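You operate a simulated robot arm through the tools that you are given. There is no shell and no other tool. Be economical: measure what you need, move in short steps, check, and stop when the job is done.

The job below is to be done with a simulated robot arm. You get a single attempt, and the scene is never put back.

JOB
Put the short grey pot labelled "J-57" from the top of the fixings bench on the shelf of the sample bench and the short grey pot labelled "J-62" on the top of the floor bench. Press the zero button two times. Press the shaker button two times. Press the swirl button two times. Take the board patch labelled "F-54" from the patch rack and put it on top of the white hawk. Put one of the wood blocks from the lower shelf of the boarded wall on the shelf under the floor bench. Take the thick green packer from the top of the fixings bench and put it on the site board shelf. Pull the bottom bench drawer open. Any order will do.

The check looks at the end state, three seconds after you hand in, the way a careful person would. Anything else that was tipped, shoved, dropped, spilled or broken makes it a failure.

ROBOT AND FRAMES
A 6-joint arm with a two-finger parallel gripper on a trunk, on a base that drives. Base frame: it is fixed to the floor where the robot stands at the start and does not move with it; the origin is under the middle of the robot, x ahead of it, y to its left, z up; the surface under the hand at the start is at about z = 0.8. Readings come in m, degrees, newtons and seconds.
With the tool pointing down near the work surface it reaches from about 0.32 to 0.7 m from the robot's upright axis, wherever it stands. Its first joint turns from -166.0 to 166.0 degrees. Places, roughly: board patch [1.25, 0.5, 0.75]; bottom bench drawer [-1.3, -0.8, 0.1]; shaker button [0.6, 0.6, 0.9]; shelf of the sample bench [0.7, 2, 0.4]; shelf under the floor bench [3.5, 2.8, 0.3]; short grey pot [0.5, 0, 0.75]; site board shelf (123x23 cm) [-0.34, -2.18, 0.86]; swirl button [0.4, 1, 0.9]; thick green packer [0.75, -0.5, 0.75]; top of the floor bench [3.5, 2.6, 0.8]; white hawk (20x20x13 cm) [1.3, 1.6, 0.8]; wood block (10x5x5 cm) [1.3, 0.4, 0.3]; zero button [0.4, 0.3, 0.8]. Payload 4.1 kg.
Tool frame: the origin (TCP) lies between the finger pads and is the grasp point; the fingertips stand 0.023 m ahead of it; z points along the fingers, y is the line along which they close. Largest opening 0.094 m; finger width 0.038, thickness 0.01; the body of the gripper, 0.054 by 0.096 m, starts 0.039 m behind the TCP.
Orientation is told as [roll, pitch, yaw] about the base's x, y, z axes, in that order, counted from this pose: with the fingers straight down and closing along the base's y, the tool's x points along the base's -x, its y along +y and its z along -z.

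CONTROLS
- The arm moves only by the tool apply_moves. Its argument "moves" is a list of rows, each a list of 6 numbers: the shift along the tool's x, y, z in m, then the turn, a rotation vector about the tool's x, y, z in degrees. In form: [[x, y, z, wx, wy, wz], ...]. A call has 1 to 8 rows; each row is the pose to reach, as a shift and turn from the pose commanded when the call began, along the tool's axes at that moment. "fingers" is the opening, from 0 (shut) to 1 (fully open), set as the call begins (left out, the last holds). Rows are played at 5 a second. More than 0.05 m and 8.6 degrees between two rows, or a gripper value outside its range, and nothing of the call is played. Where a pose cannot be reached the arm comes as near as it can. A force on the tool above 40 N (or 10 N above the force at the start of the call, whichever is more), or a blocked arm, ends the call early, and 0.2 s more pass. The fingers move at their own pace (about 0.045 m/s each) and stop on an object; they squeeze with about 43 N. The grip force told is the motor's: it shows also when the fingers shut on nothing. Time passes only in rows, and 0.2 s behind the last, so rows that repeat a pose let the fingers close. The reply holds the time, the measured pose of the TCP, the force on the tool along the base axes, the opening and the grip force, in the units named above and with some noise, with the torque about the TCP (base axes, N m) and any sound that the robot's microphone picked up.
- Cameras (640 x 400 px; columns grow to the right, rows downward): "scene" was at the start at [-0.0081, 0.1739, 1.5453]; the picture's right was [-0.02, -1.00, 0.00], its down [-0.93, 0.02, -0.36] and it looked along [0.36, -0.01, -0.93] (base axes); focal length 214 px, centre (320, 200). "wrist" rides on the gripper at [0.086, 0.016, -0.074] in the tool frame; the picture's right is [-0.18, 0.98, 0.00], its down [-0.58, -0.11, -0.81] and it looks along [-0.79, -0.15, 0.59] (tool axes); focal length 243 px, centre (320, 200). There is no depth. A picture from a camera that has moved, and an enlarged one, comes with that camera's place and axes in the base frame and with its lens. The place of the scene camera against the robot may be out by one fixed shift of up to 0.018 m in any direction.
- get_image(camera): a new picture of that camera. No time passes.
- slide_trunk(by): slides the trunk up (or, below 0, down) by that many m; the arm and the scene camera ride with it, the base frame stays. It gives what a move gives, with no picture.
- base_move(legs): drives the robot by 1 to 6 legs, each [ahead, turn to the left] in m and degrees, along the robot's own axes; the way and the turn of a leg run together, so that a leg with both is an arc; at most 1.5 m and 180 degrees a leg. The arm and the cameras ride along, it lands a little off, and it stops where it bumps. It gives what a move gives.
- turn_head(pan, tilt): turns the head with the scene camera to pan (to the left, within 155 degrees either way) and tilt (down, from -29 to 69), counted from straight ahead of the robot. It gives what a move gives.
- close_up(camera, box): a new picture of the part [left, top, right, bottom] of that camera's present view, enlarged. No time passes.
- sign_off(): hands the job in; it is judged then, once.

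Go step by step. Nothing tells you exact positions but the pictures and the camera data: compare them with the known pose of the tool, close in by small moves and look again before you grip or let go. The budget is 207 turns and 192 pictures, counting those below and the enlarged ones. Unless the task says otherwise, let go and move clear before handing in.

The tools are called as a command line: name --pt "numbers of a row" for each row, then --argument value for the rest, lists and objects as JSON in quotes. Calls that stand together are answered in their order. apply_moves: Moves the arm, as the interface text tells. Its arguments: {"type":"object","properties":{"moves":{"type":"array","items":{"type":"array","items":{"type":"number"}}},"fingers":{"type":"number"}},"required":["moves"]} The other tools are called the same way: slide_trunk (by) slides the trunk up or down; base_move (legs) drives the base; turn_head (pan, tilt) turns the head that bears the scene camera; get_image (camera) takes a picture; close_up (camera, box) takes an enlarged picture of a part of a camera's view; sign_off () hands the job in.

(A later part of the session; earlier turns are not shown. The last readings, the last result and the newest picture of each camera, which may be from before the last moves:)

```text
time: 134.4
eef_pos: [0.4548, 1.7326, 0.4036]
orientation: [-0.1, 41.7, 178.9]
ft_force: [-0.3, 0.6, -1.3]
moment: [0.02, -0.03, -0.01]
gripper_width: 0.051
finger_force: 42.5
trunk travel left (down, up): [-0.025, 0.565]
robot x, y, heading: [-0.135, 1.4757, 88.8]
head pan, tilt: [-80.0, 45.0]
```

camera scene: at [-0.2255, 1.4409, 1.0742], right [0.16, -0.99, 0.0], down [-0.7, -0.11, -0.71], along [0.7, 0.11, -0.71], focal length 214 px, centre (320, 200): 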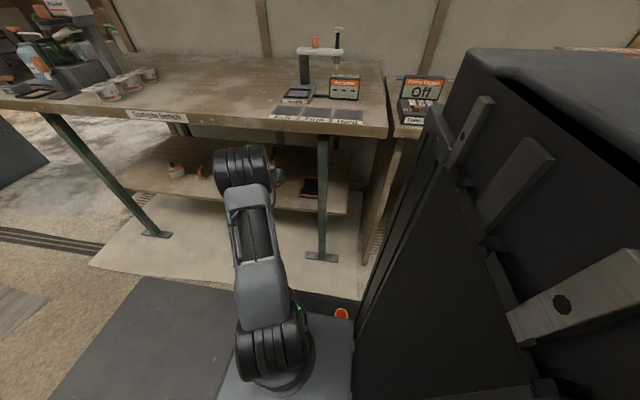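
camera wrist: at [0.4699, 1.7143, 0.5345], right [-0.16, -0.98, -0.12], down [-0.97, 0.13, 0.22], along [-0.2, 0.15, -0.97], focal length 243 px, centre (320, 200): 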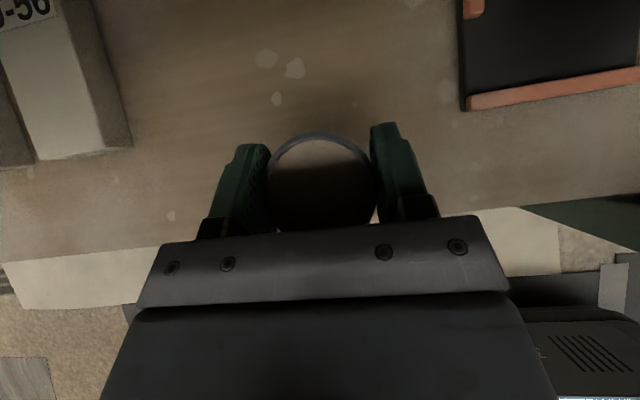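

apply_moves --pt "-0.0017 0 0.0019 0 0 0" --pt "-0.0033 0 0.0037 0 0 0"

get_image --camera "wrist"

close_up --camera "scene" --box '[190, 120, 350, 220]'

```text
time: 135.1
eef_pos: [0.4546, 1.7327, 0.3964]
orientation: [-0.1, 41.6, 178.9]
ft_force: [0.5, 0.1, -1.7]
moment: [-0.01, -0.05, 0.0]
gripper_width: 0.0511
finger_force: 42.9
trunk travel left (down, up): [-0.025, 0.565]
robot x, y, heading: [-0.1324, 1.4788, 89.0]
head pan, tilt: [-80.0, 45.0]
```

```text
124 pictures are left
camera wrist: at [0.4701, 1.7142, 0.51], right [-0.15, -0.98, -0.12], down [-0.97, 0.13, 0.22], along [-0.2, 0.15, -0.97], focal length 243 px, centre (320, 200)
```

wrist: 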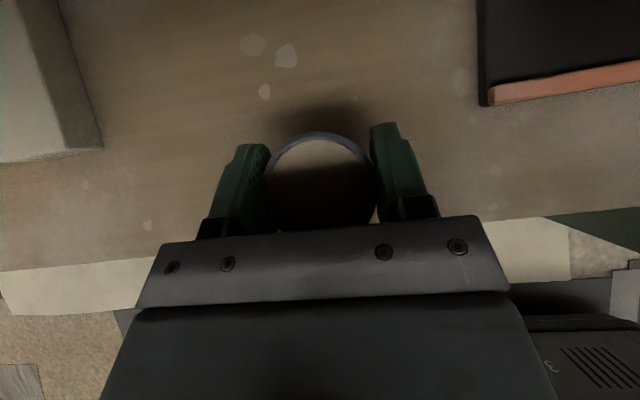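

```text
4.00 times, centred on (270, 170) of scene
camera zoom: at [-0.2253, 1.4408, 1.0742], right [0.16, -0.99, 0.0], down [-0.7, -0.11, -0.71], along [0.7, 0.11, -0.71], focal length 858 px, centre (520, 320)
```

zoom: 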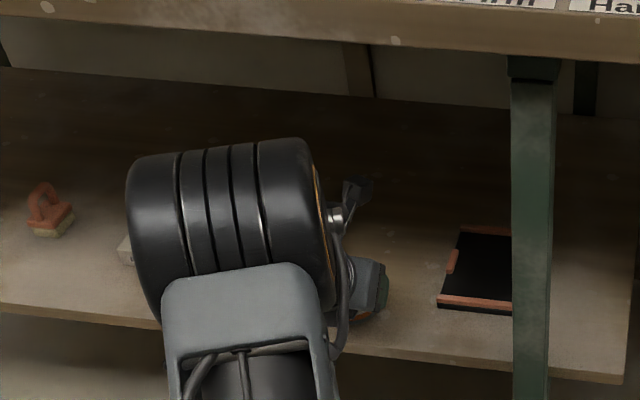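

apply_moves --pt "-0.0017 0 0.0019 0 0 0" --pt "-0.0033 0 0.0037 0 0 0"

apply_moves --pt "-0.0017 0 0.0019 0 0 0" --pt "-0.0033 0 0.0037 0 0 0"

apply_moves --pt "-0.0017 0 0.0019 0 0 0" --pt "-0.0033 0 0.0037 0 0 0"

```text
time: 135.7
eef_pos: [0.4545, 1.7322, 0.3912]
orientation: [-0.1, 41.6, 178.9]
ft_force: [-0.7, -0.2, -1.3]
moment: [0.0, 0.0, -0.01]
gripper_width: 0.0508
finger_force: 43.3
trunk travel left (down, up): [-0.025, 0.565]
robot x, y, heading: [-0.1326, 1.4778, 88.8]
head pan, tilt: [-80.0, 45.0]
```

```text
time: 136.2
eef_pos: [0.4541, 1.7323, 0.3873]
orientation: [-0.1, 41.6, 178.9]
ft_force: [-0.4, -0.6, -1.5]
moment: [-0.02, -0.06, -0.01]
gripper_width: 0.051
finger_force: 43.2
trunk travel left (down, up): [-0.025, 0.565]
robot x, y, heading: [-0.1306, 1.4748, 89.2]
head pan, tilt: [-80.0, 45.0]
```

```text
time: 136.8
eef_pos: [0.4558, 1.7331, 0.3854]
orientation: [-0.3, 41.9, 178.9]
ft_force: [-1.1, -1.6, 13.2]
moment: [-0.16, 0.38, 0.04]
gripper_width: 0.0511
finger_force: 43.0
trunk travel left (down, up): [-0.025, 0.565]
robot x, y, heading: [-0.1326, 1.4802, 89.2]
head pan, tilt: [-80.0, 45.0]
```

Contact with the shelf (13 N). I release and back away along the tool axis.

apply_moves --pt "0.0008 0 -0.0008 0 0 0" --pt "0.0008 0 -0.0008 0 0 0" --pt "0.0008 0 -0.0008 0 0 0" --pt "0.0008 0 -0.0008 0 0 0" --fingers 1

apply_moves --pt "0 0 -0.03 0 0 0" --pt "0 0 -0.06 0 0 0" --pt "0 0 -0.1 0 0 0" --pt "-0.02 0 -0.145 0 0 0" --pt "-0.05 0 -0.17 0 0 0"

get_image --camera "wrist"

```text
time: 137.8
eef_pos: [0.4535, 1.7319, 0.3838]
orientation: [-0.1, 41.7, 179.0]
ft_force: [-0.1, 2.5, 5.8]
moment: [-0.14, 0.08, -0.06]
gripper_width: 0.0927
finger_force: 0.0
trunk travel left (down, up): [-0.025, 0.565]
robot x, y, heading: [-0.1347, 1.4748, 89.0]
head pan, tilt: [-80.0, 45.0]
```

```text
time: 139.1
eef_pos: [0.3034, 1.7346, 0.4774]
orientation: [-0.1, 41.6, 178.9]
ft_force: [0.1, 0.5, 0.0]
moment: [-0.02, -0.05, 0.0]
gripper_width: 0.094
finger_force: 0.1
trunk travel left (down, up): [-0.025, 0.565]
robot x, y, heading: [-0.1346, 1.4752, 88.8]
head pan, tilt: [-80.0, 45.0]
```

```text
122 pictures are left
camera wrist: at [0.319, 1.7168, 0.59], right [-0.15, -0.98, -0.12], down [-0.97, 0.13, 0.22], along [-0.2, 0.15, -0.97], focal length 243 px, centre (320, 200)
```

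wrist: 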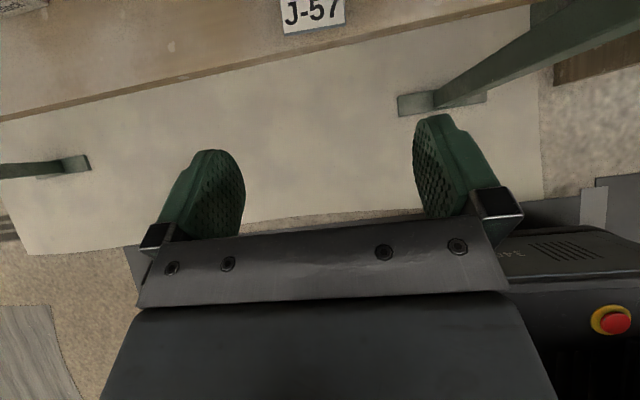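

J-57 stands on the sample bench shelf. I retract, raise the trunk and drive back for J-62 (about (0.486, 0.216)).

apply_moves --pt "-0.0375 0 -0.033 0 0 0" --pt "-0.075 0 -0.066 0 0 0"

slide_trunk --by 0.5

apply_moves --pt "0.03 0 -0.035 0 0 0" --pt "0.06 0 -0.07 0 0 0" --pt "0.09 0 -0.105 0 0 0"

base_move --legs '[[-0.75, 0], [-0.75, 0]]'

get_image --camera "wrist"

```text
time: 139.7
eef_pos: [0.2034, 1.7366, 0.4774]
orientation: [-0.1, 41.7, 178.9]
ft_force: [0.5, -0.3, 0.0]
moment: [-0.01, -0.01, 0.01]
gripper_width: 0.0942
finger_force: 0.1
trunk travel left (down, up): [-0.025, 0.565]
robot x, y, heading: [-0.137, 1.474, 89.1]
head pan, tilt: [-80.0, 45.0]
```

```text
refused: 0.5 is not a number from -0.4 to 0.4
```

```text
time: 140.4
eef_pos: [0.2017, 1.7363, 0.6153]
orientation: [-0.2, 41.5, 178.9]
ft_force: [-0.1, 0.0, 0.2]
moment: [-0.02, 0.02, -0.01]
gripper_width: 0.0939
finger_force: 0.0
trunk travel left (down, up): [-0.025, 0.565]
robot x, y, heading: [-0.1346, 1.4774, 88.9]
head pan, tilt: [-80.0, 45.0]
```

```text
time: 148.2
eef_pos: [0.1821, 0.2301, 0.6156]
orientation: [-0.2, 41.5, 179.5]
ft_force: [0.3, 0.5, -0.5]
moment: [-0.03, -0.05, -0.01]
gripper_width: 0.0939
finger_force: 0.0
trunk travel left (down, up): [-0.025, 0.565]
robot x, y, heading: [-0.1504, -0.0312, 89.9]
head pan, tilt: [-80.0, 45.0]
```

```text
121 pictures are left
camera wrist: at [0.1972, 0.2124, 0.7274], right [-0.14, -0.98, -0.12], down [-0.97, 0.12, 0.22], along [-0.2, 0.15, -0.97], focal length 243 px, centre (320, 200)
```

wrist: 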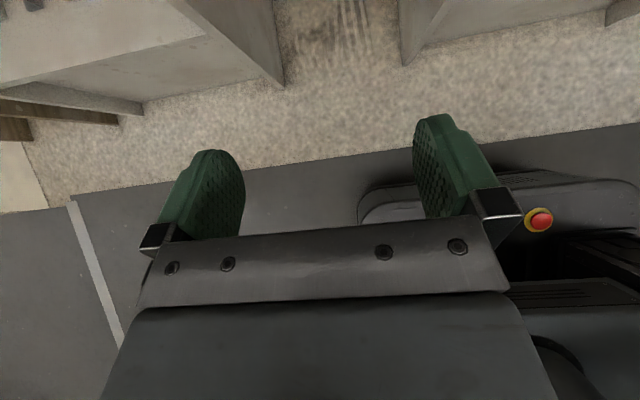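

slide_trunk --by 0.4

slide_trunk --by 0.1

apply_moves --pt "0.0 0.003 0.045 0 0 0" --pt "0.0 0.006 0.09 0 0 0" --pt "0.005 0.009 0.135 0 0 0" --pt "0.01 0.012 0.18 0 0 0" --pt "0.02 0.014 0.225 0 0 0" --pt "0.038 0.014 0.26 0 0 0"

get_image --camera "wrist"

```text
time: 152.1
eef_pos: [0.1821, 0.2308, 1.0153]
orientation: [0.0, 41.6, 179.5]
ft_force: [-0.5, 0.5, 0.0]
moment: [-0.01, 0.0, 0.0]
gripper_width: 0.0942
finger_force: 0.1
trunk travel left (down, up): [-0.425, 0.165]
robot x, y, heading: [-0.1517, -0.0294, 89.4]
head pan, tilt: [-80.0, 45.0]
```

```text
time: 153.4
eef_pos: [0.1821, 0.231, 1.1146]
orientation: [-0.1, 41.6, 179.5]
ft_force: [-0.8, -0.1, -0.4]
moment: [0.0, -0.01, 0.0]
gripper_width: 0.0941
finger_force: 0.1
trunk travel left (down, up): [-0.525, 0.065]
robot x, y, heading: [-0.1537, -0.0329, 89.6]
head pan, tilt: [-80.0, 45.0]
```

```text
time: 154.8
eef_pos: [0.3839, 0.2147, 0.9454]
orientation: [-0.1, 41.5, 179.7]
ft_force: [-0.6, 0.2, 0.3]
moment: [0.06, 0.01, -0.03]
gripper_width: 0.094
finger_force: 0.0
trunk travel left (down, up): [-0.525, 0.065]
robot x, y, heading: [-0.1508, -0.0303, 89.8]
head pan, tilt: [-80.0, 45.0]
```

```text
120 pictures are left
camera wrist: at [0.3986, 0.1967, 1.0574], right [-0.14, -0.98, -0.12], down [-0.97, 0.12, 0.22], along [-0.2, 0.15, -0.97], focal length 243 px, centre (320, 200)
```

wrist: 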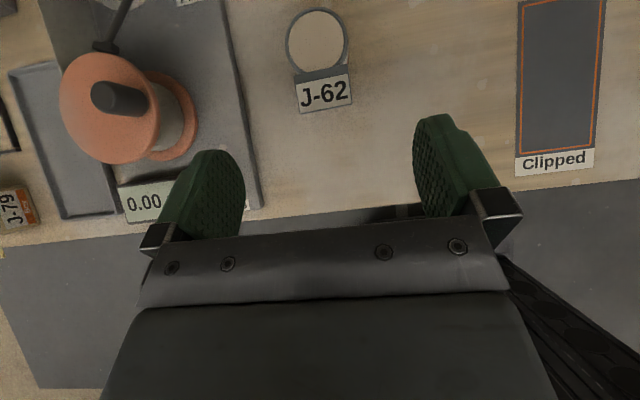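

apply_moves --pt "0.001 0.001 0.045 0 0 0" --pt "0.002 0.001 0.09 0 0 0" --pt "0.002 0.001 0.125 0 0 0" --pt "0.002 0.001 0.149 0 0 0"

get_image --camera "wrist"

```text
time: 155.8
eef_pos: [0.4847, 0.2133, 0.8354]
orientation: [-0.1, 41.6, 179.5]
ft_force: [0.1, 1.1, -0.5]
moment: [0.02, -0.01, -0.02]
gripper_width: 0.0942
finger_force: 0.1
trunk travel left (down, up): [-0.525, 0.065]
robot x, y, heading: [-0.153, -0.0377, 89.6]
head pan, tilt: [-80.0, 45.0]
```

```text
119 pictures are left
camera wrist: at [0.4989, 0.1946, 0.9479], right [-0.14, -0.98, -0.12], down [-0.97, 0.12, 0.22], along [-0.2, 0.15, -0.97], focal length 243 px, centre (320, 200)
```

wrist: 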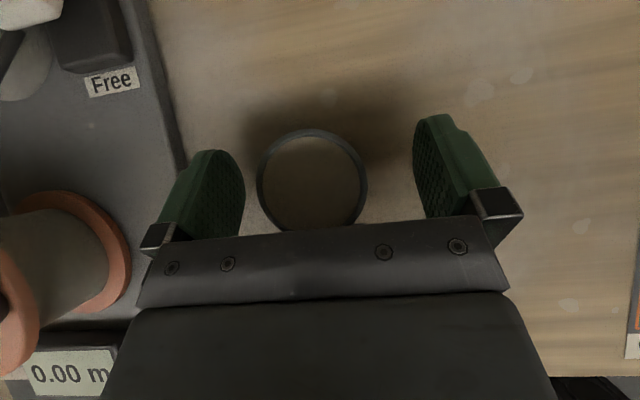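

Well centred. I grip and lift slightly, then check.

apply_moves --pt "-0.002 0 0.003 0 0 0" --pt "-0.002 0 0.003 0 0 0" --pt "-0.002 0 0.003 0 0 0" --pt "-0.002 0 0.003 0 0 0" --fingers 0

apply_moves --pt "0.0067 0 -0.0075 0 0 0" --pt "0.02 0 -0.0225 0 0 0" --pt "0.04 0 -0.045 0 0 0" --pt "0.066 0 -0.075 0 0 0" --pt "0.092 0 -0.105 0 0 0" --pt "0.118 0 -0.135 0 0 0" --pt "0.145 0 -0.165 0 0 0" --pt "0.17 0 -0.192 0 0 0"

turn_head --pan 0 --tilt 20

get_image --camera "wrist"

```text
time: 156.8
eef_pos: [0.4831, 0.212, 0.8328]
orientation: [-0.1, 41.6, 179.4]
ft_force: [0.0, 0.3, 1.4]
moment: [-0.01, -0.01, -0.02]
gripper_width: 0.0511
finger_force: 43.2
trunk travel left (down, up): [-0.525, 0.065]
robot x, y, heading: [-0.1511, -0.0303, 89.8]
head pan, tilt: [-80.0, 45.0]
```

```text
time: 158.6
eef_pos: [0.4824, 0.2133, 1.0902]
orientation: [-0.2, 41.5, 179.4]
ft_force: [-0.9, -0.7, -0.8]
moment: [-0.01, 0.0, 0.0]
gripper_width: 0.0511
finger_force: 43.0
trunk travel left (down, up): [-0.525, 0.065]
robot x, y, heading: [-0.153, -0.0324, 89.6]
head pan, tilt: [-80.0, 45.0]
```

```text
time: 160.1
eef_pos: [0.4832, 0.2144, 1.0885]
orientation: [-0.1, 41.6, 179.4]
ft_force: [0.2, -0.5, -1.4]
moment: [-0.03, 0.0, 0.04]
gripper_width: 0.0509
finger_force: 43.1
trunk travel left (down, up): [-0.525, 0.065]
robot x, y, heading: [-0.1557, -0.0315, 89.5]
head pan, tilt: [0.0, 20.0]
```

```text
118 pictures are left
camera wrist: at [0.4992, 0.196, 1.2017], right [-0.14, -0.98, -0.12], down [-0.97, 0.12, 0.22], along [-0.2, 0.15, -0.97], focal length 243 px, centre (320, 200)
```

wrist: 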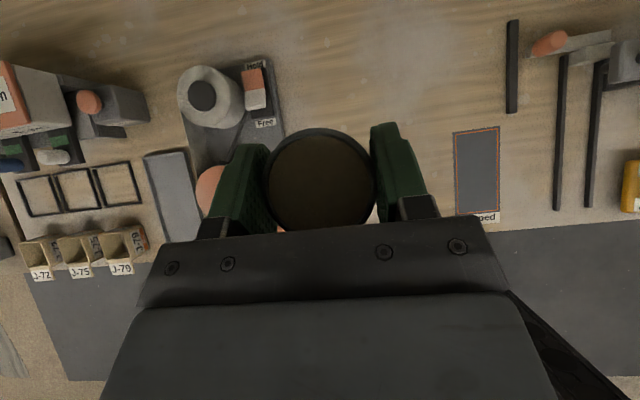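

J-62 is held. I retract it toward the robot for safe driving and go along the aisle toward the passage at the partition's far end.

apply_moves --pt "-0.032 0 -0.0285 0 0 0" --pt "-0.064 0 -0.057 0 0 0" --pt "-0.096 0 -0.0855 0 0 0" --pt "-0.128 0 -0.114 0 0 0" --pt "-0.16 0 -0.1425 0 0 0" --pt "-0.192 0 -0.171 0 0 0" --pt "-0.21 0 -0.187 0 0 0"

base_move --legs '[[1.2, 0], [1.0, 0]]'

turn_head --pan -45 --tilt 30

get_image --camera "scene"

```text
time: 161.7
eef_pos: [0.2009, 0.2153, 1.0881]
orientation: [-0.2, 41.6, 179.5]
ft_force: [0.4, 0.0, -0.8]
moment: [0.02, -0.01, 0.01]
gripper_width: 0.0508
finger_force: 42.8
trunk travel left (down, up): [-0.525, 0.065]
robot x, y, heading: [-0.1543, -0.0316, 89.6]
head pan, tilt: [0.0, 20.0]
```

```text
time: 172.6
eef_pos: [0.233, 2.4104, 1.089]
orientation: [-0.2, 41.5, 179.2]
ft_force: [0.4, 0.4, -0.7]
moment: [-0.01, -0.02, 0.0]
gripper_width: 0.0507
finger_force: 43.1
trunk travel left (down, up): [-0.525, 0.065]
robot x, y, heading: [-0.1227, 2.1667, 89.1]
head pan, tilt: [0.0, 20.0]
```

```text
time: 173.7
eef_pos: [0.2333, 2.4102, 1.0879]
orientation: [-0.1, 41.6, 179.2]
ft_force: [-0.5, -0.6, -0.9]
moment: [0.0, 0.03, -0.03]
gripper_width: 0.0508
finger_force: 43.0
trunk travel left (down, up): [-0.525, 0.065]
robot x, y, heading: [-0.124, 2.1655, 89.4]
head pan, tilt: [-45.0, 30.0]
```

```text
117 pictures are left
camera scene: at [-0.2291, 2.1786, 1.5968], right [0.7, -0.72, 0.0], down [-0.36, -0.35, -0.87], along [0.62, 0.61, -0.5], focal length 214 px, centre (320, 200)
```

scene: 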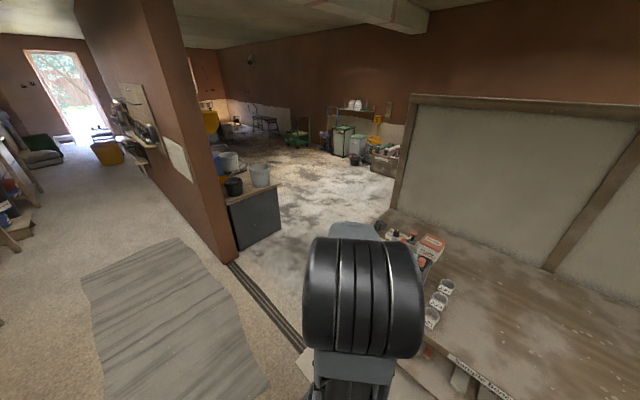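

The opening between the counter and the partition end runs from about y=2.75 to 3.7. I drive through its middle at y≈3.25, then look for the floor bench.

base_move --legs '[[1.08, 0], [0, -90], [1.3, 0]]'

turn_head --pan -35 --tilt 25

get_image --camera "scene"

turn_head --pan -110 --tilt 25

get_image --camera "scene"

```text
time: 189.1
eef_pos: [1.4195, 2.8489, 1.089]
orientation: [-0.1, 41.6, 88.2]
ft_force: [0.1, -1.1, -0.5]
moment: [0.02, 0.04, 0.02]
gripper_width: 0.0505
finger_force: 43.1
trunk travel left (down, up): [-0.525, 0.065]
robot x, y, heading: [1.1807, 3.2086, -2.0]
head pan, tilt: [-45.0, 30.0]
```

```text
time: 189.8
eef_pos: [1.4193, 2.8476, 1.0874]
orientation: [0.0, 41.6, 88.2]
ft_force: [1.1, 0.2, 0.0]
moment: [-0.03, 0.0, 0.01]
gripper_width: 0.0509
finger_force: 43.5
trunk travel left (down, up): [-0.525, 0.065]
robot x, y, heading: [1.1842, 3.2077, -1.7]
head pan, tilt: [-35.0, 25.0]
```

```text
116 pictures are left
camera scene: at [1.1961, 3.3294, 1.6047], right [-0.6, -0.8, 0.0], down [-0.34, 0.25, -0.91], along [0.73, -0.54, -0.42], focal length 214 px, centre (320, 200)
```

scene: 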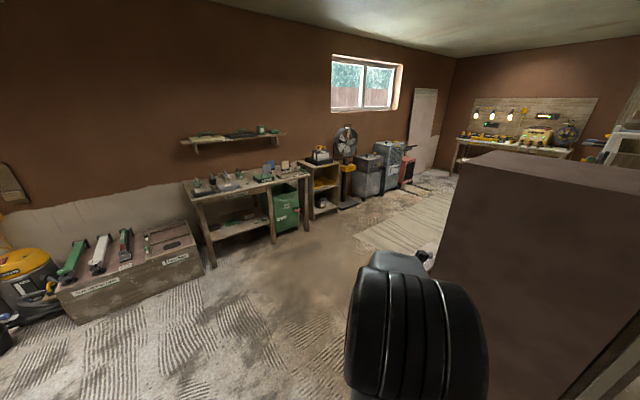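

```text
time: 191.3
eef_pos: [1.4203, 2.8483, 1.089]
orientation: [-0.1, 41.6, 88.2]
ft_force: [-0.4, 0.1, -1.3]
moment: [-0.03, 0.0, 0.02]
gripper_width: 0.0508
finger_force: 43.1
trunk travel left (down, up): [-0.525, 0.065]
robot x, y, heading: [1.178, 3.2105, -1.9]
head pan, tilt: [-110.0, 25.0]
```

```text
115 pictures are left
camera scene: at [1.0882, 3.2991, 1.6048], right [-0.93, 0.37, 0.0], down [0.16, 0.39, -0.91], along [-0.34, -0.84, -0.42], focal length 214 px, centre (320, 200)
```

scene: 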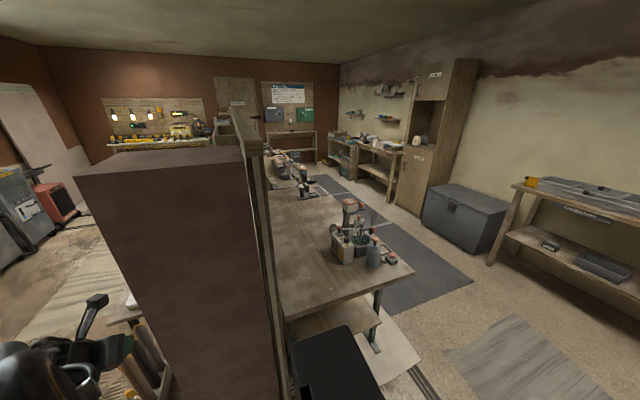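

turn_head --pan -15 --tilt 25

close_up --camera "scene" --box '[220, 100, 460, 250]'

get_image --camera "wrist"

```text
time: 193.0
eef_pos: [1.4201, 2.8485, 1.089]
orientation: [-0.1, 41.6, 88.2]
ft_force: [-0.1, 0.3, -1.1]
moment: [0.02, -0.01, 0.01]
gripper_width: 0.0508
finger_force: 43.3
trunk travel left (down, up): [-0.525, 0.065]
robot x, y, heading: [1.179, 3.2087, -1.7]
head pan, tilt: [-15.0, 25.0]
```

```text
2.67 times, centred on (340, 175) of scene
camera zoom: at [1.2105, 3.358, 1.6048], right [-0.29, -0.96, 0.0], down [-0.4, 0.12, -0.91], along [0.87, -0.26, -0.42], focal length 572 px, centre (267, 267)
```

zoom: 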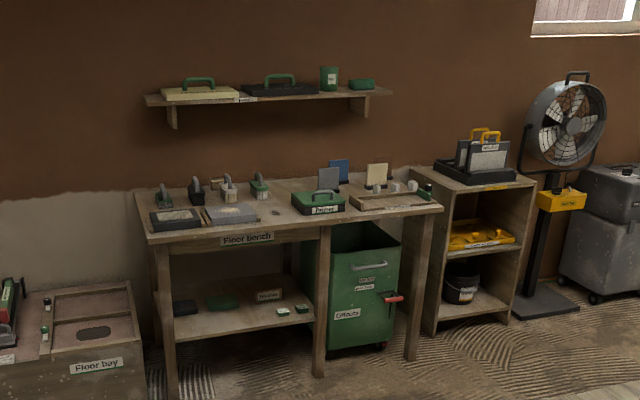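

```text
113 pictures are left
camera wrist: at [1.4042, 2.8323, 1.2011], right [-0.98, 0.17, -0.12], down [0.14, 0.97, 0.22], along [0.16, 0.2, -0.97], focal length 243 px, centre (320, 200)
```

wrist: 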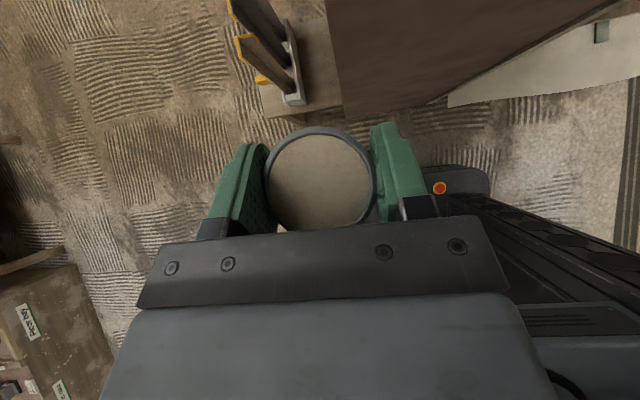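

The floor bench front is at x≈3.25, y from 1.97 to 3.23, with a free stretch near y≈2.68. I drive in an arc so the bench ends up on the robot's right.

base_move --legs '[[1.0, 0], [0, -82], [1.5, 0]]'

turn_head --pan 90 --tilt 35

get_image --camera "scene"

turn_head --pan -110 --tilt 30

get_image --camera "scene"

```text
time: 208.8
eef_pos: [2.0506, 1.388, 1.0887]
orientation: [-0.1, 41.6, 7.2]
ft_force: [-1.1, -0.1, -0.8]
moment: [0.02, 0.01, -0.04]
gripper_width: 0.051
finger_force: 43.4
trunk travel left (down, up): [-0.525, 0.065]
robot x, y, heading: [2.3688, 1.6764, -82.9]
head pan, tilt: [-15.0, 25.0]
```

```text
time: 210.6
eef_pos: [2.0515, 1.3881, 1.0889]
orientation: [-0.1, 41.6, 7.2]
ft_force: [-0.5, 0.1, -1.3]
moment: [0.0, -0.04, -0.03]
gripper_width: 0.0509
finger_force: 43.1
trunk travel left (down, up): [-0.525, 0.065]
robot x, y, heading: [2.3649, 1.679, -82.7]
head pan, tilt: [90.0, 35.0]
```

```text
112 pictures are left
camera scene: at [2.6092, 1.7807, 1.589], right [0.12, -0.99, 0.0], down [-0.57, -0.07, -0.82], along [0.81, 0.1, -0.57], focal length 214 px, centre (320, 200)
```

scene: 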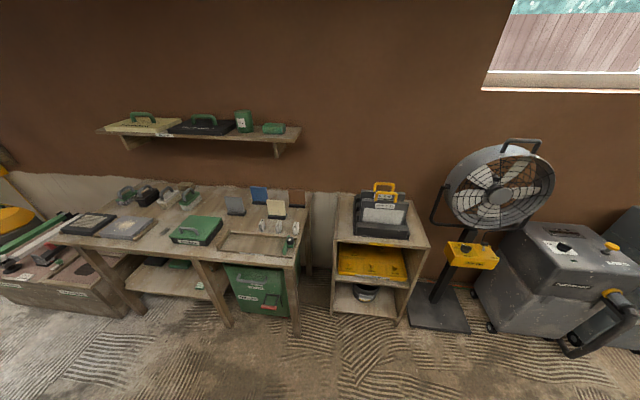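

```text
time: 213.5
eef_pos: [2.0503, 1.3889, 1.0878]
orientation: [-0.1, 41.7, 7.1]
ft_force: [-0.2, -0.9, -1.3]
moment: [-0.02, -0.02, -0.01]
gripper_width: 0.0509
finger_force: 42.8
trunk travel left (down, up): [-0.525, 0.065]
robot x, y, heading: [2.3664, 1.6801, -83.2]
head pan, tilt: [-110.0, 30.0]
```

```text
111 pictures are left
camera scene: at [2.4336, 1.7898, 1.5968], right [0.22, 0.98, 0.0], down [0.49, -0.11, -0.87], along [-0.84, 0.19, -0.5], focal length 214 px, centre (320, 200)
```

scene: 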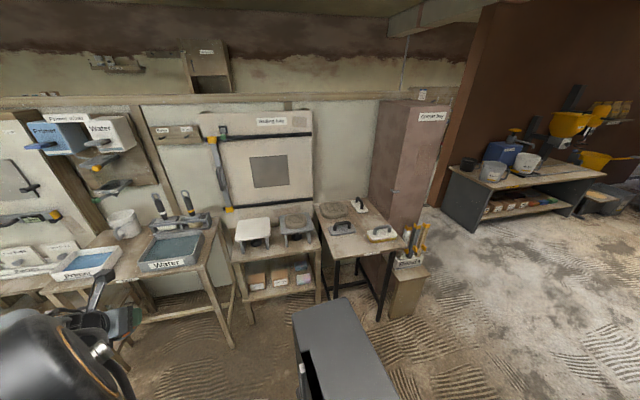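

I see the free spot near (3.37, 2.74) and, on the wall side, the white hawk on its stand. I complete the approach to the floor bench.

base_move --legs '[[0, 150], [0.85, 0], [0, 23]]'

turn_head --pan -60 --tilt 50

get_image --camera "scene"

get_image --camera "wrist"

```text
time: 225.4
eef_pos: [3.0592, 2.7175, 1.0888]
orientation: [-0.1, 41.6, 179.7]
ft_force: [-0.7, 0.5, -1.0]
moment: [-0.01, 0.02, 0.0]
gripper_width: 0.0507
finger_force: 43.0
trunk travel left (down, up): [-0.525, 0.065]
robot x, y, heading: [2.7045, 2.4702, 89.8]
head pan, tilt: [-110.0, 30.0]
```

```text
time: 226.6
eef_pos: [3.0592, 2.7173, 1.088]
orientation: [-0.1, 41.7, 179.9]
ft_force: [-1.0, 0.5, -1.8]
moment: [0.03, -0.01, 0.0]
gripper_width: 0.0509
finger_force: 42.8
trunk travel left (down, up): [-0.525, 0.065]
robot x, y, heading: [2.7083, 2.4684, 89.8]
head pan, tilt: [-60.0, 50.0]
```

```text
110 pictures are left
camera scene: at [2.6032, 2.4553, 1.5673], right [0.5, -0.87, 0.0], down [-0.66, -0.38, -0.64], along [0.56, 0.32, -0.77], focal length 214 px, centre (320, 200)
```

scene: 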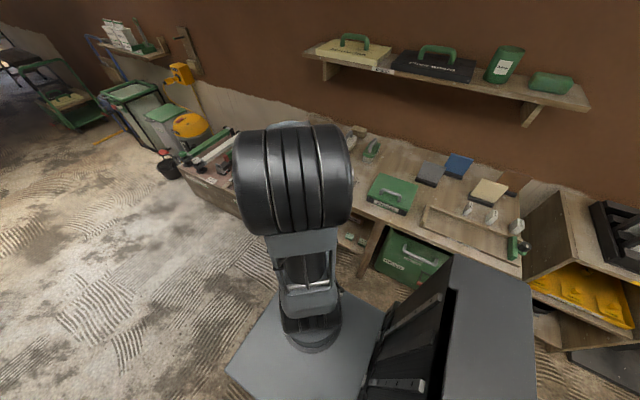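

```text
109 pictures are left
camera wrist: at [3.075, 2.6999, 1.201], right [-0.14, -0.98, -0.12], down [-0.97, 0.11, 0.22], along [-0.2, 0.15, -0.97], focal length 243 px, centre (320, 200)
```

wrist: 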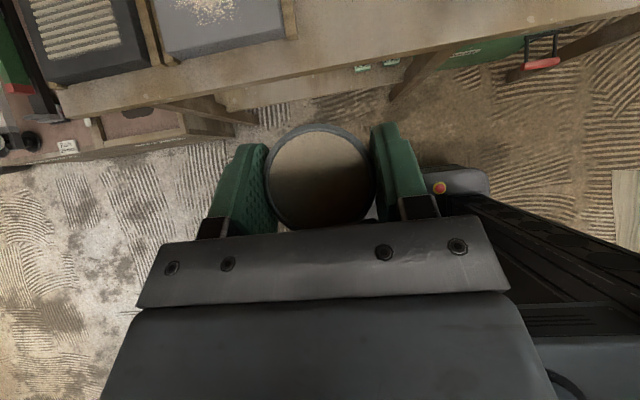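

apply_moves --pt "0.032 0.005 0.0285 0 0 0" --pt "0.064 0.01 0.057 0 0 0" --pt "0.096 0.015 0.0855 0 0 0" --pt "0.128 0.02 0.114 0 0 0" --pt "0.16 0.025 0.1425 0 0 0" --pt "0.192 0.03 0.171 0 0 0" --pt "0.218 0.032 0.195 0 0 0"

get_image --camera "wrist"

```text
time: 228.2
eef_pos: [3.3523, 2.6863, 1.0856]
orientation: [0.0, 41.5, 179.9]
ft_force: [0.4, 0.6, -0.7]
moment: [0.01, 0.01, 0.02]
gripper_width: 0.0508
finger_force: 42.9
trunk travel left (down, up): [-0.525, 0.065]
robot x, y, heading: [2.7069, 2.4666, 89.9]
head pan, tilt: [-60.0, 50.0]
```

```text
108 pictures are left
camera wrist: at [3.3679, 2.6684, 1.199], right [-0.14, -0.98, -0.12], down [-0.97, 0.11, 0.22], along [-0.2, 0.15, -0.97], focal length 243 px, centre (320, 200)
```

wrist: 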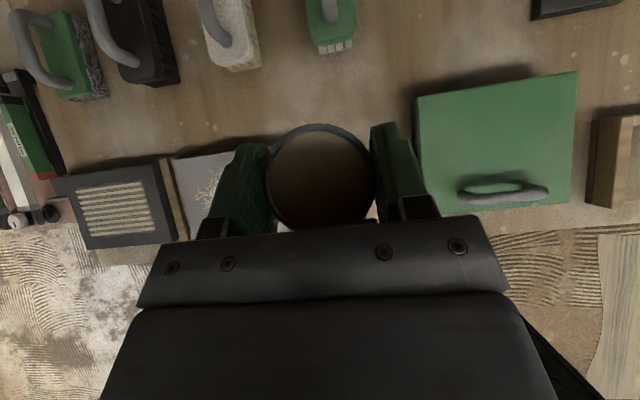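

apply_moves --pt "0.03 0.0 0.028 0 0 0" --pt "0.045 0 0.04 0 0 0" --pt "0.012 0 0.0775 0 0 0" --pt "-0.021 0 0.115 0 0 0" --pt "-0.054 0 0.1525 0 0 0" --pt "-0.088 0 0.19 0 0 0"

get_image --camera "wrist"

```text
refused: row 6 steps farther than a row can; nothing moved
```

```text
107 pictures are left
camera wrist: at [3.3679, 2.6684, 1.199], right [-0.14, -0.98, -0.12], down [-0.97, 0.11, 0.22], along [-0.2, 0.15, -0.97], focal length 243 px, centre (320, 200)
```

wrist: 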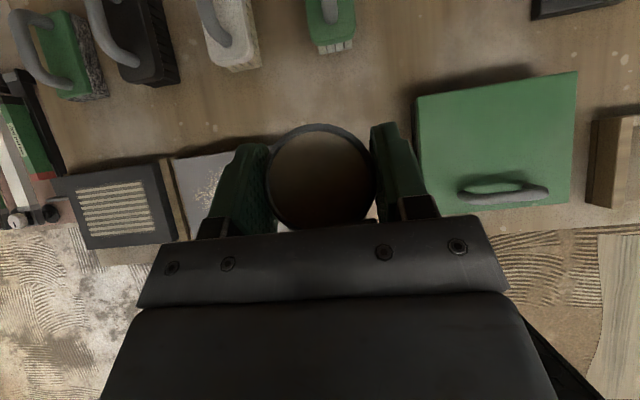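

apply_moves --pt "0.03 0.0 0.028 0 0 0" --pt "0.045 0 0.04 0 0 0" --pt "0.015 0 0.074 0 0 0" --pt "-0.015 0 0.108 0 0 0" --pt "-0.045 0 0.142 0 0 0" --pt "-0.075 0 0.176 0 0 0"

get_image --camera "wrist"

```text
time: 229.6
eef_pos: [3.4115, 2.6843, 0.9057]
orientation: [0.0, 41.6, 179.8]
ft_force: [-0.6, 0.0, -0.6]
moment: [0.01, -0.01, 0.0]
gripper_width: 0.0506
finger_force: 42.8
trunk travel left (down, up): [-0.525, 0.065]
robot x, y, heading: [2.7099, 2.462, 90.1]
head pan, tilt: [-60.0, 50.0]
```

```text
106 pictures are left
camera wrist: at [3.4281, 2.6668, 1.0183], right [-0.14, -0.98, -0.12], down [-0.97, 0.11, 0.22], along [-0.2, 0.15, -0.97], focal length 243 px, centre (320, 200)
```

wrist: 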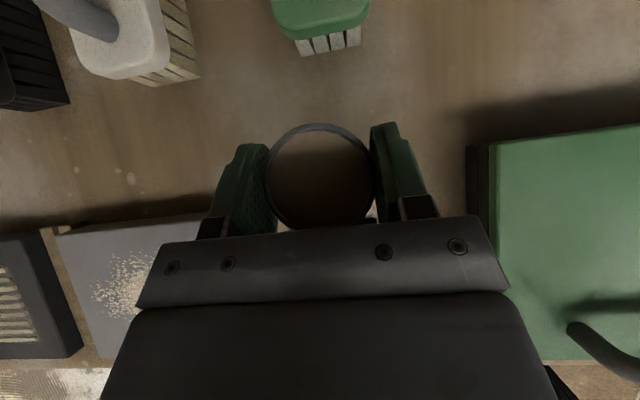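

apply_moves --pt "-0.02 0 0.0225 0 0 0" --pt "-0.04 0 0.045 0 0 0"

apply_moves --pt "-0.003 0 0.0037 0 0 0" --pt "-0.0066 0 0.0075 0 0 0"

apply_moves --pt "-0.0017 0 0.0019 0 0 0" --pt "-0.0033 0 0.0037 0 0 0"

```text
time: 230.2
eef_pos: [3.4118, 2.6855, 0.8458]
orientation: [0.0, 41.6, 179.7]
ft_force: [-0.1, -0.1, -1.2]
moment: [-0.02, -0.02, 0.02]
gripper_width: 0.0505
finger_force: 43.2
trunk travel left (down, up): [-0.525, 0.065]
robot x, y, heading: [2.7079, 2.4651, 90.0]
head pan, tilt: [-60.0, 50.0]
```

```text
time: 230.8
eef_pos: [3.4126, 2.6862, 0.8366]
orientation: [0.0, 41.6, 179.9]
ft_force: [-0.6, -1.2, -0.7]
moment: [-0.02, 0.0, 0.02]
gripper_width: 0.0509
finger_force: 42.8
trunk travel left (down, up): [-0.525, 0.065]
robot x, y, heading: [2.7112, 2.4679, 89.9]
head pan, tilt: [-60.0, 50.0]
```

```text
time: 231.4
eef_pos: [3.4133, 2.6852, 0.8347]
orientation: [-0.3, 41.9, 179.9]
ft_force: [0.8, 1.1, 9.2]
moment: [0.07, 0.23, -0.08]
gripper_width: 0.0509
finger_force: 43.1
trunk travel left (down, up): [-0.525, 0.065]
robot x, y, heading: [2.7095, 2.4714, 89.8]
head pan, tilt: [-60.0, 50.0]
```

Contact. I release and withdraw along the tool axis, then look.

apply_moves --pt "0.001 0 -0.001 0 0 0" --pt "0.001 0 -0.001 0 0 0" --pt "0.001 0 -0.001 0 0 0" --pt "0.001 0 -0.001 0 0 0" --fingers 0.85

apply_moves --pt "0 0 -0.03 0 0 0" --pt "0.0 0 -0.07 0 0 0" --pt "0.02 0 -0.11 0 0 0" --pt "0.04 0 -0.15 0 0 0"

get_image --camera "wrist"

```text
time: 232.4
eef_pos: [3.4125, 2.685, 0.831]
orientation: [-0.1, 41.6, 179.9]
ft_force: [-0.5, -0.4, 0.0]
moment: [0.01, 0.01, 0.01]
gripper_width: 0.0799
finger_force: 0.0
trunk travel left (down, up): [-0.525, 0.065]
robot x, y, heading: [2.7095, 2.4692, 89.9]
head pan, tilt: [-60.0, 50.0]
```

```text
time: 233.4
eef_pos: [3.3412, 2.6846, 0.9704]
orientation: [0.0, 41.5, 179.7]
ft_force: [-0.4, 0.5, -0.7]
moment: [0.04, -0.03, 0.02]
gripper_width: 0.0799
finger_force: 0.0
trunk travel left (down, up): [-0.525, 0.065]
robot x, y, heading: [2.7056, 2.4694, 89.6]
head pan, tilt: [-60.0, 50.0]
```

```text
105 pictures are left
camera wrist: at [3.3572, 2.667, 1.0833], right [-0.14, -0.98, -0.12], down [-0.97, 0.11, 0.22], along [-0.2, 0.15, -0.97], focal length 243 px, centre (320, 200)
```

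wrist: 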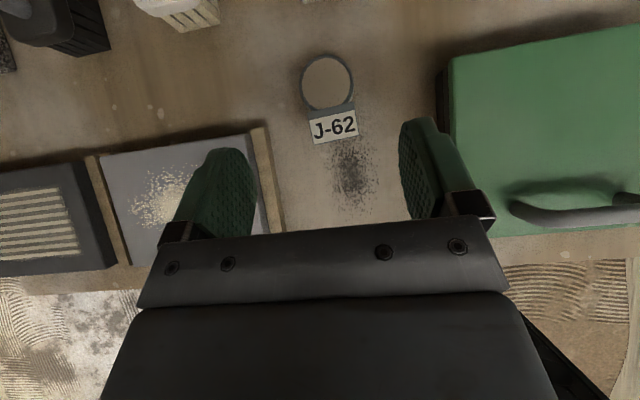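

J-62 stands on the floor bench top. Next I retract and drive to the other side, to the boarded wall, for the wood block and the patch.

apply_moves --pt "-0.0 0 -0.045 0 0 0" --pt "-0.01 0 -0.09 0 0 0" --pt "-0.03 0 -0.13 0 0 0" --pt "-0.055 0 -0.17 0 0 0" --pt "-0.08 0 -0.21 0 0 0" --pt "-0.105 0 -0.245 0 0 0" --pt "-0.129 0 -0.276 0 0 0"

base_move --legs '[[0, -23], [-0.85, 0], [0, -177], [0.2, 0]]'

turn_head --pan -50 --tilt 30

get_image --camera "scene"

```text
time: 235.0
eef_pos: [3.061, 2.683, 1.0907]
orientation: [-0.1, 41.5, 179.8]
ft_force: [0.4, -0.5, -0.6]
moment: [0.03, 0.0, 0.04]
gripper_width: 0.0799
finger_force: 0.0
trunk travel left (down, up): [-0.525, 0.065]
robot x, y, heading: [2.7037, 2.4679, 89.7]
head pan, tilt: [-60.0, 50.0]
```

```text
time: 249.1
eef_pos: [1.8868, 1.4157, 1.0899]
orientation: [-0.1, 41.6, -20.0]
ft_force: [0.0, 0.4, 0.7]
moment: [-0.04, 0.0, 0.01]
gripper_width: 0.08
finger_force: 0.1
trunk travel left (down, up): [-0.525, 0.065]
robot x, y, heading: [2.295, 1.4983, -110.0]
head pan, tilt: [-60.0, 50.0]
```

```text
time: 250.0
eef_pos: [1.8874, 1.4142, 1.0915]
orientation: [-0.1, 41.6, -20.0]
ft_force: [0.1, -0.8, -0.5]
moment: [0.03, 0.02, 0.0]
gripper_width: 0.0798
finger_force: 0.1
trunk travel left (down, up): [-0.525, 0.065]
robot x, y, heading: [2.2976, 1.5016, -110.3]
head pan, tilt: [-50.0, 30.0]
```

```text
104 pictures are left
camera scene: at [2.3841, 1.4753, 1.5967], right [-0.34, 0.94, 0.0], down [0.47, 0.17, -0.87], along [-0.81, -0.29, -0.5], focal length 214 px, centre (320, 200)
```

scene: 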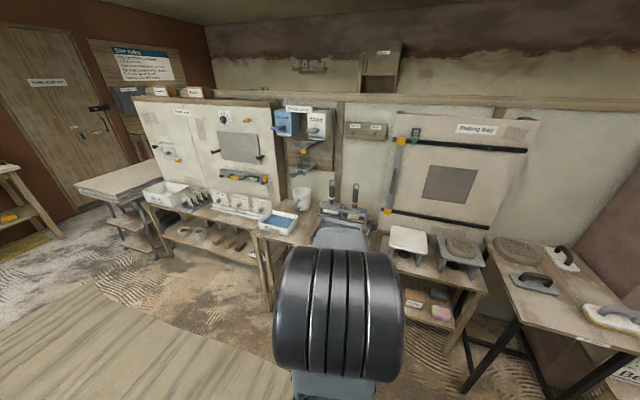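

base_move --legs '[[0, -20], [0.58, 0], [0, 40]]'

turn_head --pan -55 --tilt 45

get_image --camera "scene"

get_image --camera "wrist"

```text
time: 256.2
eef_pos: [1.5635, 0.8343, 1.0901]
orientation: [-0.1, 41.6, -0.1]
ft_force: [-0.2, -0.4, -0.1]
moment: [0.0, 0.02, -0.03]
gripper_width: 0.0797
finger_force: 0.1
trunk travel left (down, up): [-0.525, 0.065]
robot x, y, heading: [1.9196, 1.054, -90.1]
head pan, tilt: [-50.0, 30.0]
```

```text
time: 257.0
eef_pos: [1.5643, 0.8355, 1.0909]
orientation: [0.0, 41.5, -0.2]
ft_force: [-0.2, 0.5, 0.6]
moment: [-0.01, 0.03, 0.0]
gripper_width: 0.08
finger_force: 0.1
trunk travel left (down, up): [-0.525, 0.065]
robot x, y, heading: [1.9216, 1.0495, -90.1]
head pan, tilt: [-55.0, 45.0]
```

```text
103 pictures are left
camera scene: at [2.0155, 1.0737, 1.5742], right [-0.57, 0.82, 0.0], down [0.58, 0.4, -0.71], along [-0.58, -0.4, -0.71], focal length 214 px, centre (320, 200)
```

scene: 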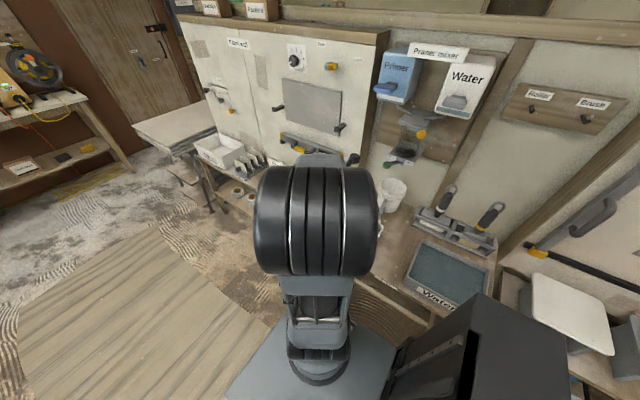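

```text
102 pictures are left
camera wrist: at [1.5493, 0.8499, 1.203], right [0.14, 0.98, -0.12], down [0.97, -0.11, 0.22], along [0.2, -0.15, -0.97], focal length 243 px, centre (320, 200)
```

wrist: 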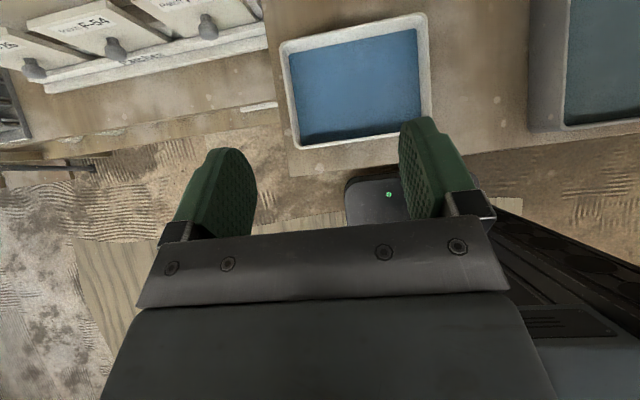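

base_move --legs '[[0.3, 0]]'

get_image --camera "wrist"

turn_head --pan -75 --tilt 45

get_image --camera "scene"

```text
time: 259.0
eef_pos: [1.5613, 0.5362, 1.0903]
orientation: [-0.2, 41.6, -0.2]
ft_force: [-1.0, 0.0, -0.8]
moment: [0.03, 0.01, -0.01]
gripper_width: 0.0799
finger_force: 0.1
trunk travel left (down, up): [-0.525, 0.065]
robot x, y, heading: [1.9151, 0.753, -90.3]
head pan, tilt: [-55.0, 45.0]
```

```text
101 pictures are left
camera wrist: at [1.5476, 0.5505, 1.203], right [0.14, 0.98, -0.12], down [0.97, -0.11, 0.22], along [0.2, -0.15, -0.97], focal length 243 px, centre (320, 200)
```

wrist: 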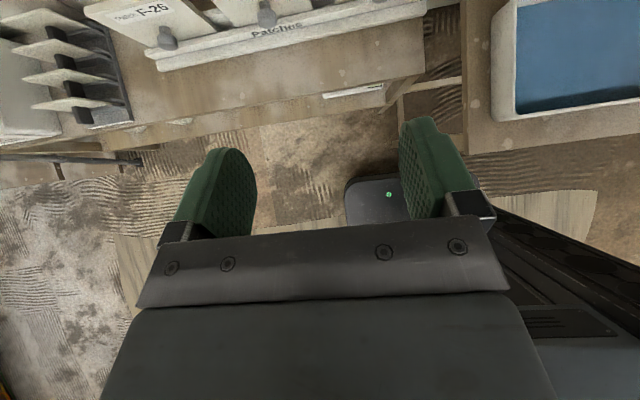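

```text
time: 259.9
eef_pos: [1.5628, 0.5345, 1.0906]
orientation: [-0.1, 41.7, -0.2]
ft_force: [-0.6, -0.1, 0.0]
moment: [0.02, 0.0, 0.01]
gripper_width: 0.08
finger_force: 0.0
trunk travel left (down, up): [-0.525, 0.065]
robot x, y, heading: [1.9201, 0.7533, -90.5]
head pan, tilt: [-75.0, 45.0]
```

```text
100 pictures are left
camera scene: at [2.0027, 0.7991, 1.5742], right [-0.25, 0.97, 0.0], down [0.68, 0.18, -0.71], along [-0.68, -0.18, -0.71], focal length 214 px, centre (320, 200)
```

scene: 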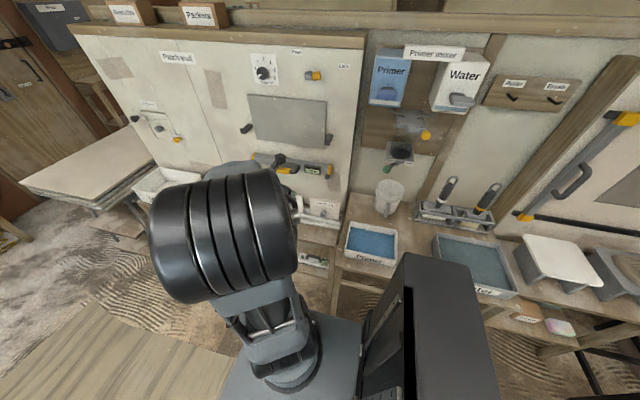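

apply_moves --pt "0.032 0 0.0285 0 0 0" --pt "0.064 0 0.057 0 0 0" --pt "0.096 0 0.0855 0 0 0" --pt "0.128 0 0.114 0 0 0" --pt "0.149 0 0.133 0 0 0"

get_image --camera "wrist"

```text
time: 261.1
eef_pos: [1.3613, 0.5374, 1.0888]
orientation: [-0.2, 41.7, -0.1]
ft_force: [0.2, 0.5, 0.8]
moment: [0.02, 0.0, -0.01]
gripper_width: 0.0799
finger_force: 0.0
trunk travel left (down, up): [-0.525, 0.065]
robot x, y, heading: [1.9134, 0.753, -90.7]
head pan, tilt: [-75.0, 45.0]
```

```text
99 pictures are left
camera wrist: at [1.3463, 0.5525, 1.2022], right [0.14, 0.98, -0.12], down [0.97, -0.11, 0.22], along [0.2, -0.15, -0.97], focal length 243 px, centre (320, 200)
```

wrist: 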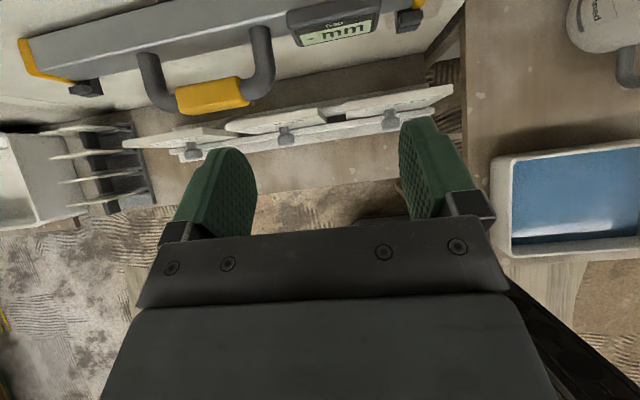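

get_image --camera "scene"

apply_moves --pt "-0.032 0 -0.0285 0 0 0" --pt "-0.064 0 -0.057 0 -8 0" --pt "-0.096 0 -0.0855 0 -16 0" --pt "-0.128 0 -0.114 0 -24 0" --pt "-0.149 0 -0.133 0 -32 0" --pt "-0.149 0 -0.133 0 -40 0"

get_image --camera "wrist"

```text
98 pictures are left
camera scene: at [2.0021, 0.7991, 1.5742], right [-0.25, 0.97, 0.0], down [0.68, 0.18, -0.71], along [-0.68, -0.18, -0.71], focal length 214 px, centre (320, 200)
```

scene: 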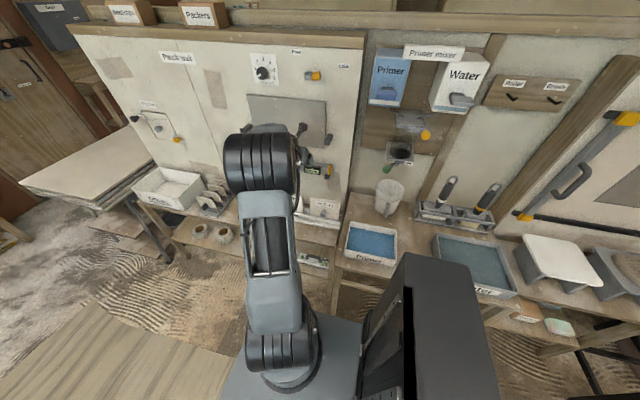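

```text
time: 262.5
eef_pos: [1.5617, 0.5362, 1.0903]
orientation: [-0.1, 1.4, -0.2]
ft_force: [0.1, 0.5, -0.6]
moment: [0.02, 0.0, -0.01]
gripper_width: 0.0801
finger_force: 0.0
trunk travel left (down, up): [-0.525, 0.065]
robot x, y, heading: [1.9187, 0.7545, -90.1]
head pan, tilt: [-75.0, 45.0]
```

```text
97 pictures are left
camera wrist: at [1.4783, 0.5508, 1.1666], right [0.19, 0.98, -0.01], down [0.6, -0.11, 0.79], along [0.78, -0.15, -0.61], focal length 243 px, centre (320, 200)
```

wrist: 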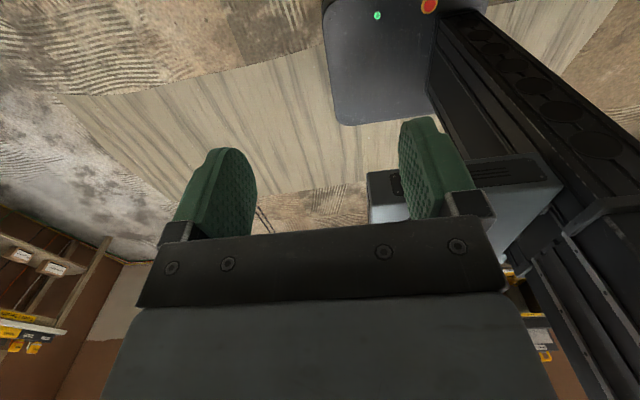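

apply_moves --pt "0 0 0 0 8.4 0" --pt "0 0 0 0 16.8 0" --pt "0 0 0 0 25.2 0" --pt "0 0 0 0 33.6 0" --pt "0 0 0 0 42 0" --pt "0 0 0 0 50.4 0" --pt "0 0 0 0 58.8 0" --pt "0 0 0 0 67.2 0"

apply_moves --pt "0 0 0 0 8.4 0" --pt "0 0 0 0 16.4 0"

get_image --camera "wrist"

```text
time: 264.3
eef_pos: [1.5607, 0.5343, 1.0908]
orientation: [-0.1, 68.7, -0.3]
ft_force: [0.4, 0.0, 0.0]
moment: [-0.03, 0.0, 0.01]
gripper_width: 0.0799
finger_force: 0.0
trunk travel left (down, up): [-0.525, 0.065]
robot x, y, heading: [1.9173, 0.7517, -90.5]
head pan, tilt: [-75.0, 45.0]
```

```text
time: 264.9
eef_pos: [1.5493, 0.5231, 1.0913]
orientation: [-0.7, 85.4, -0.8]
ft_force: [-0.2, 0.1, -1.2]
moment: [0.03, 0.0, -0.02]
gripper_width: 0.0799
finger_force: 0.0
out of reach, approached as far as the arm can: row 1, 2
trunk travel left (down, up): [-0.525, 0.065]
robot x, y, heading: [1.921, 0.7541, -90.5]
head pan, tilt: [-75.0, 45.0]
```

```text
96 pictures are left
camera wrist: at [1.6166, 0.538, 1.1827], right [0.02, 0.98, -0.18], down [0.85, -0.11, -0.51], along [-0.52, -0.15, -0.84], focal length 243 px, centre (320, 200)
```

wrist: 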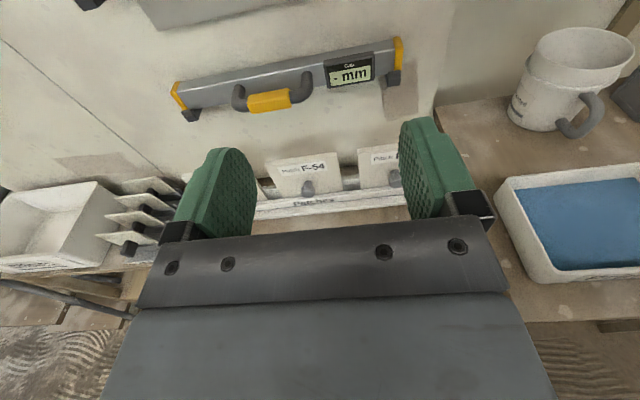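

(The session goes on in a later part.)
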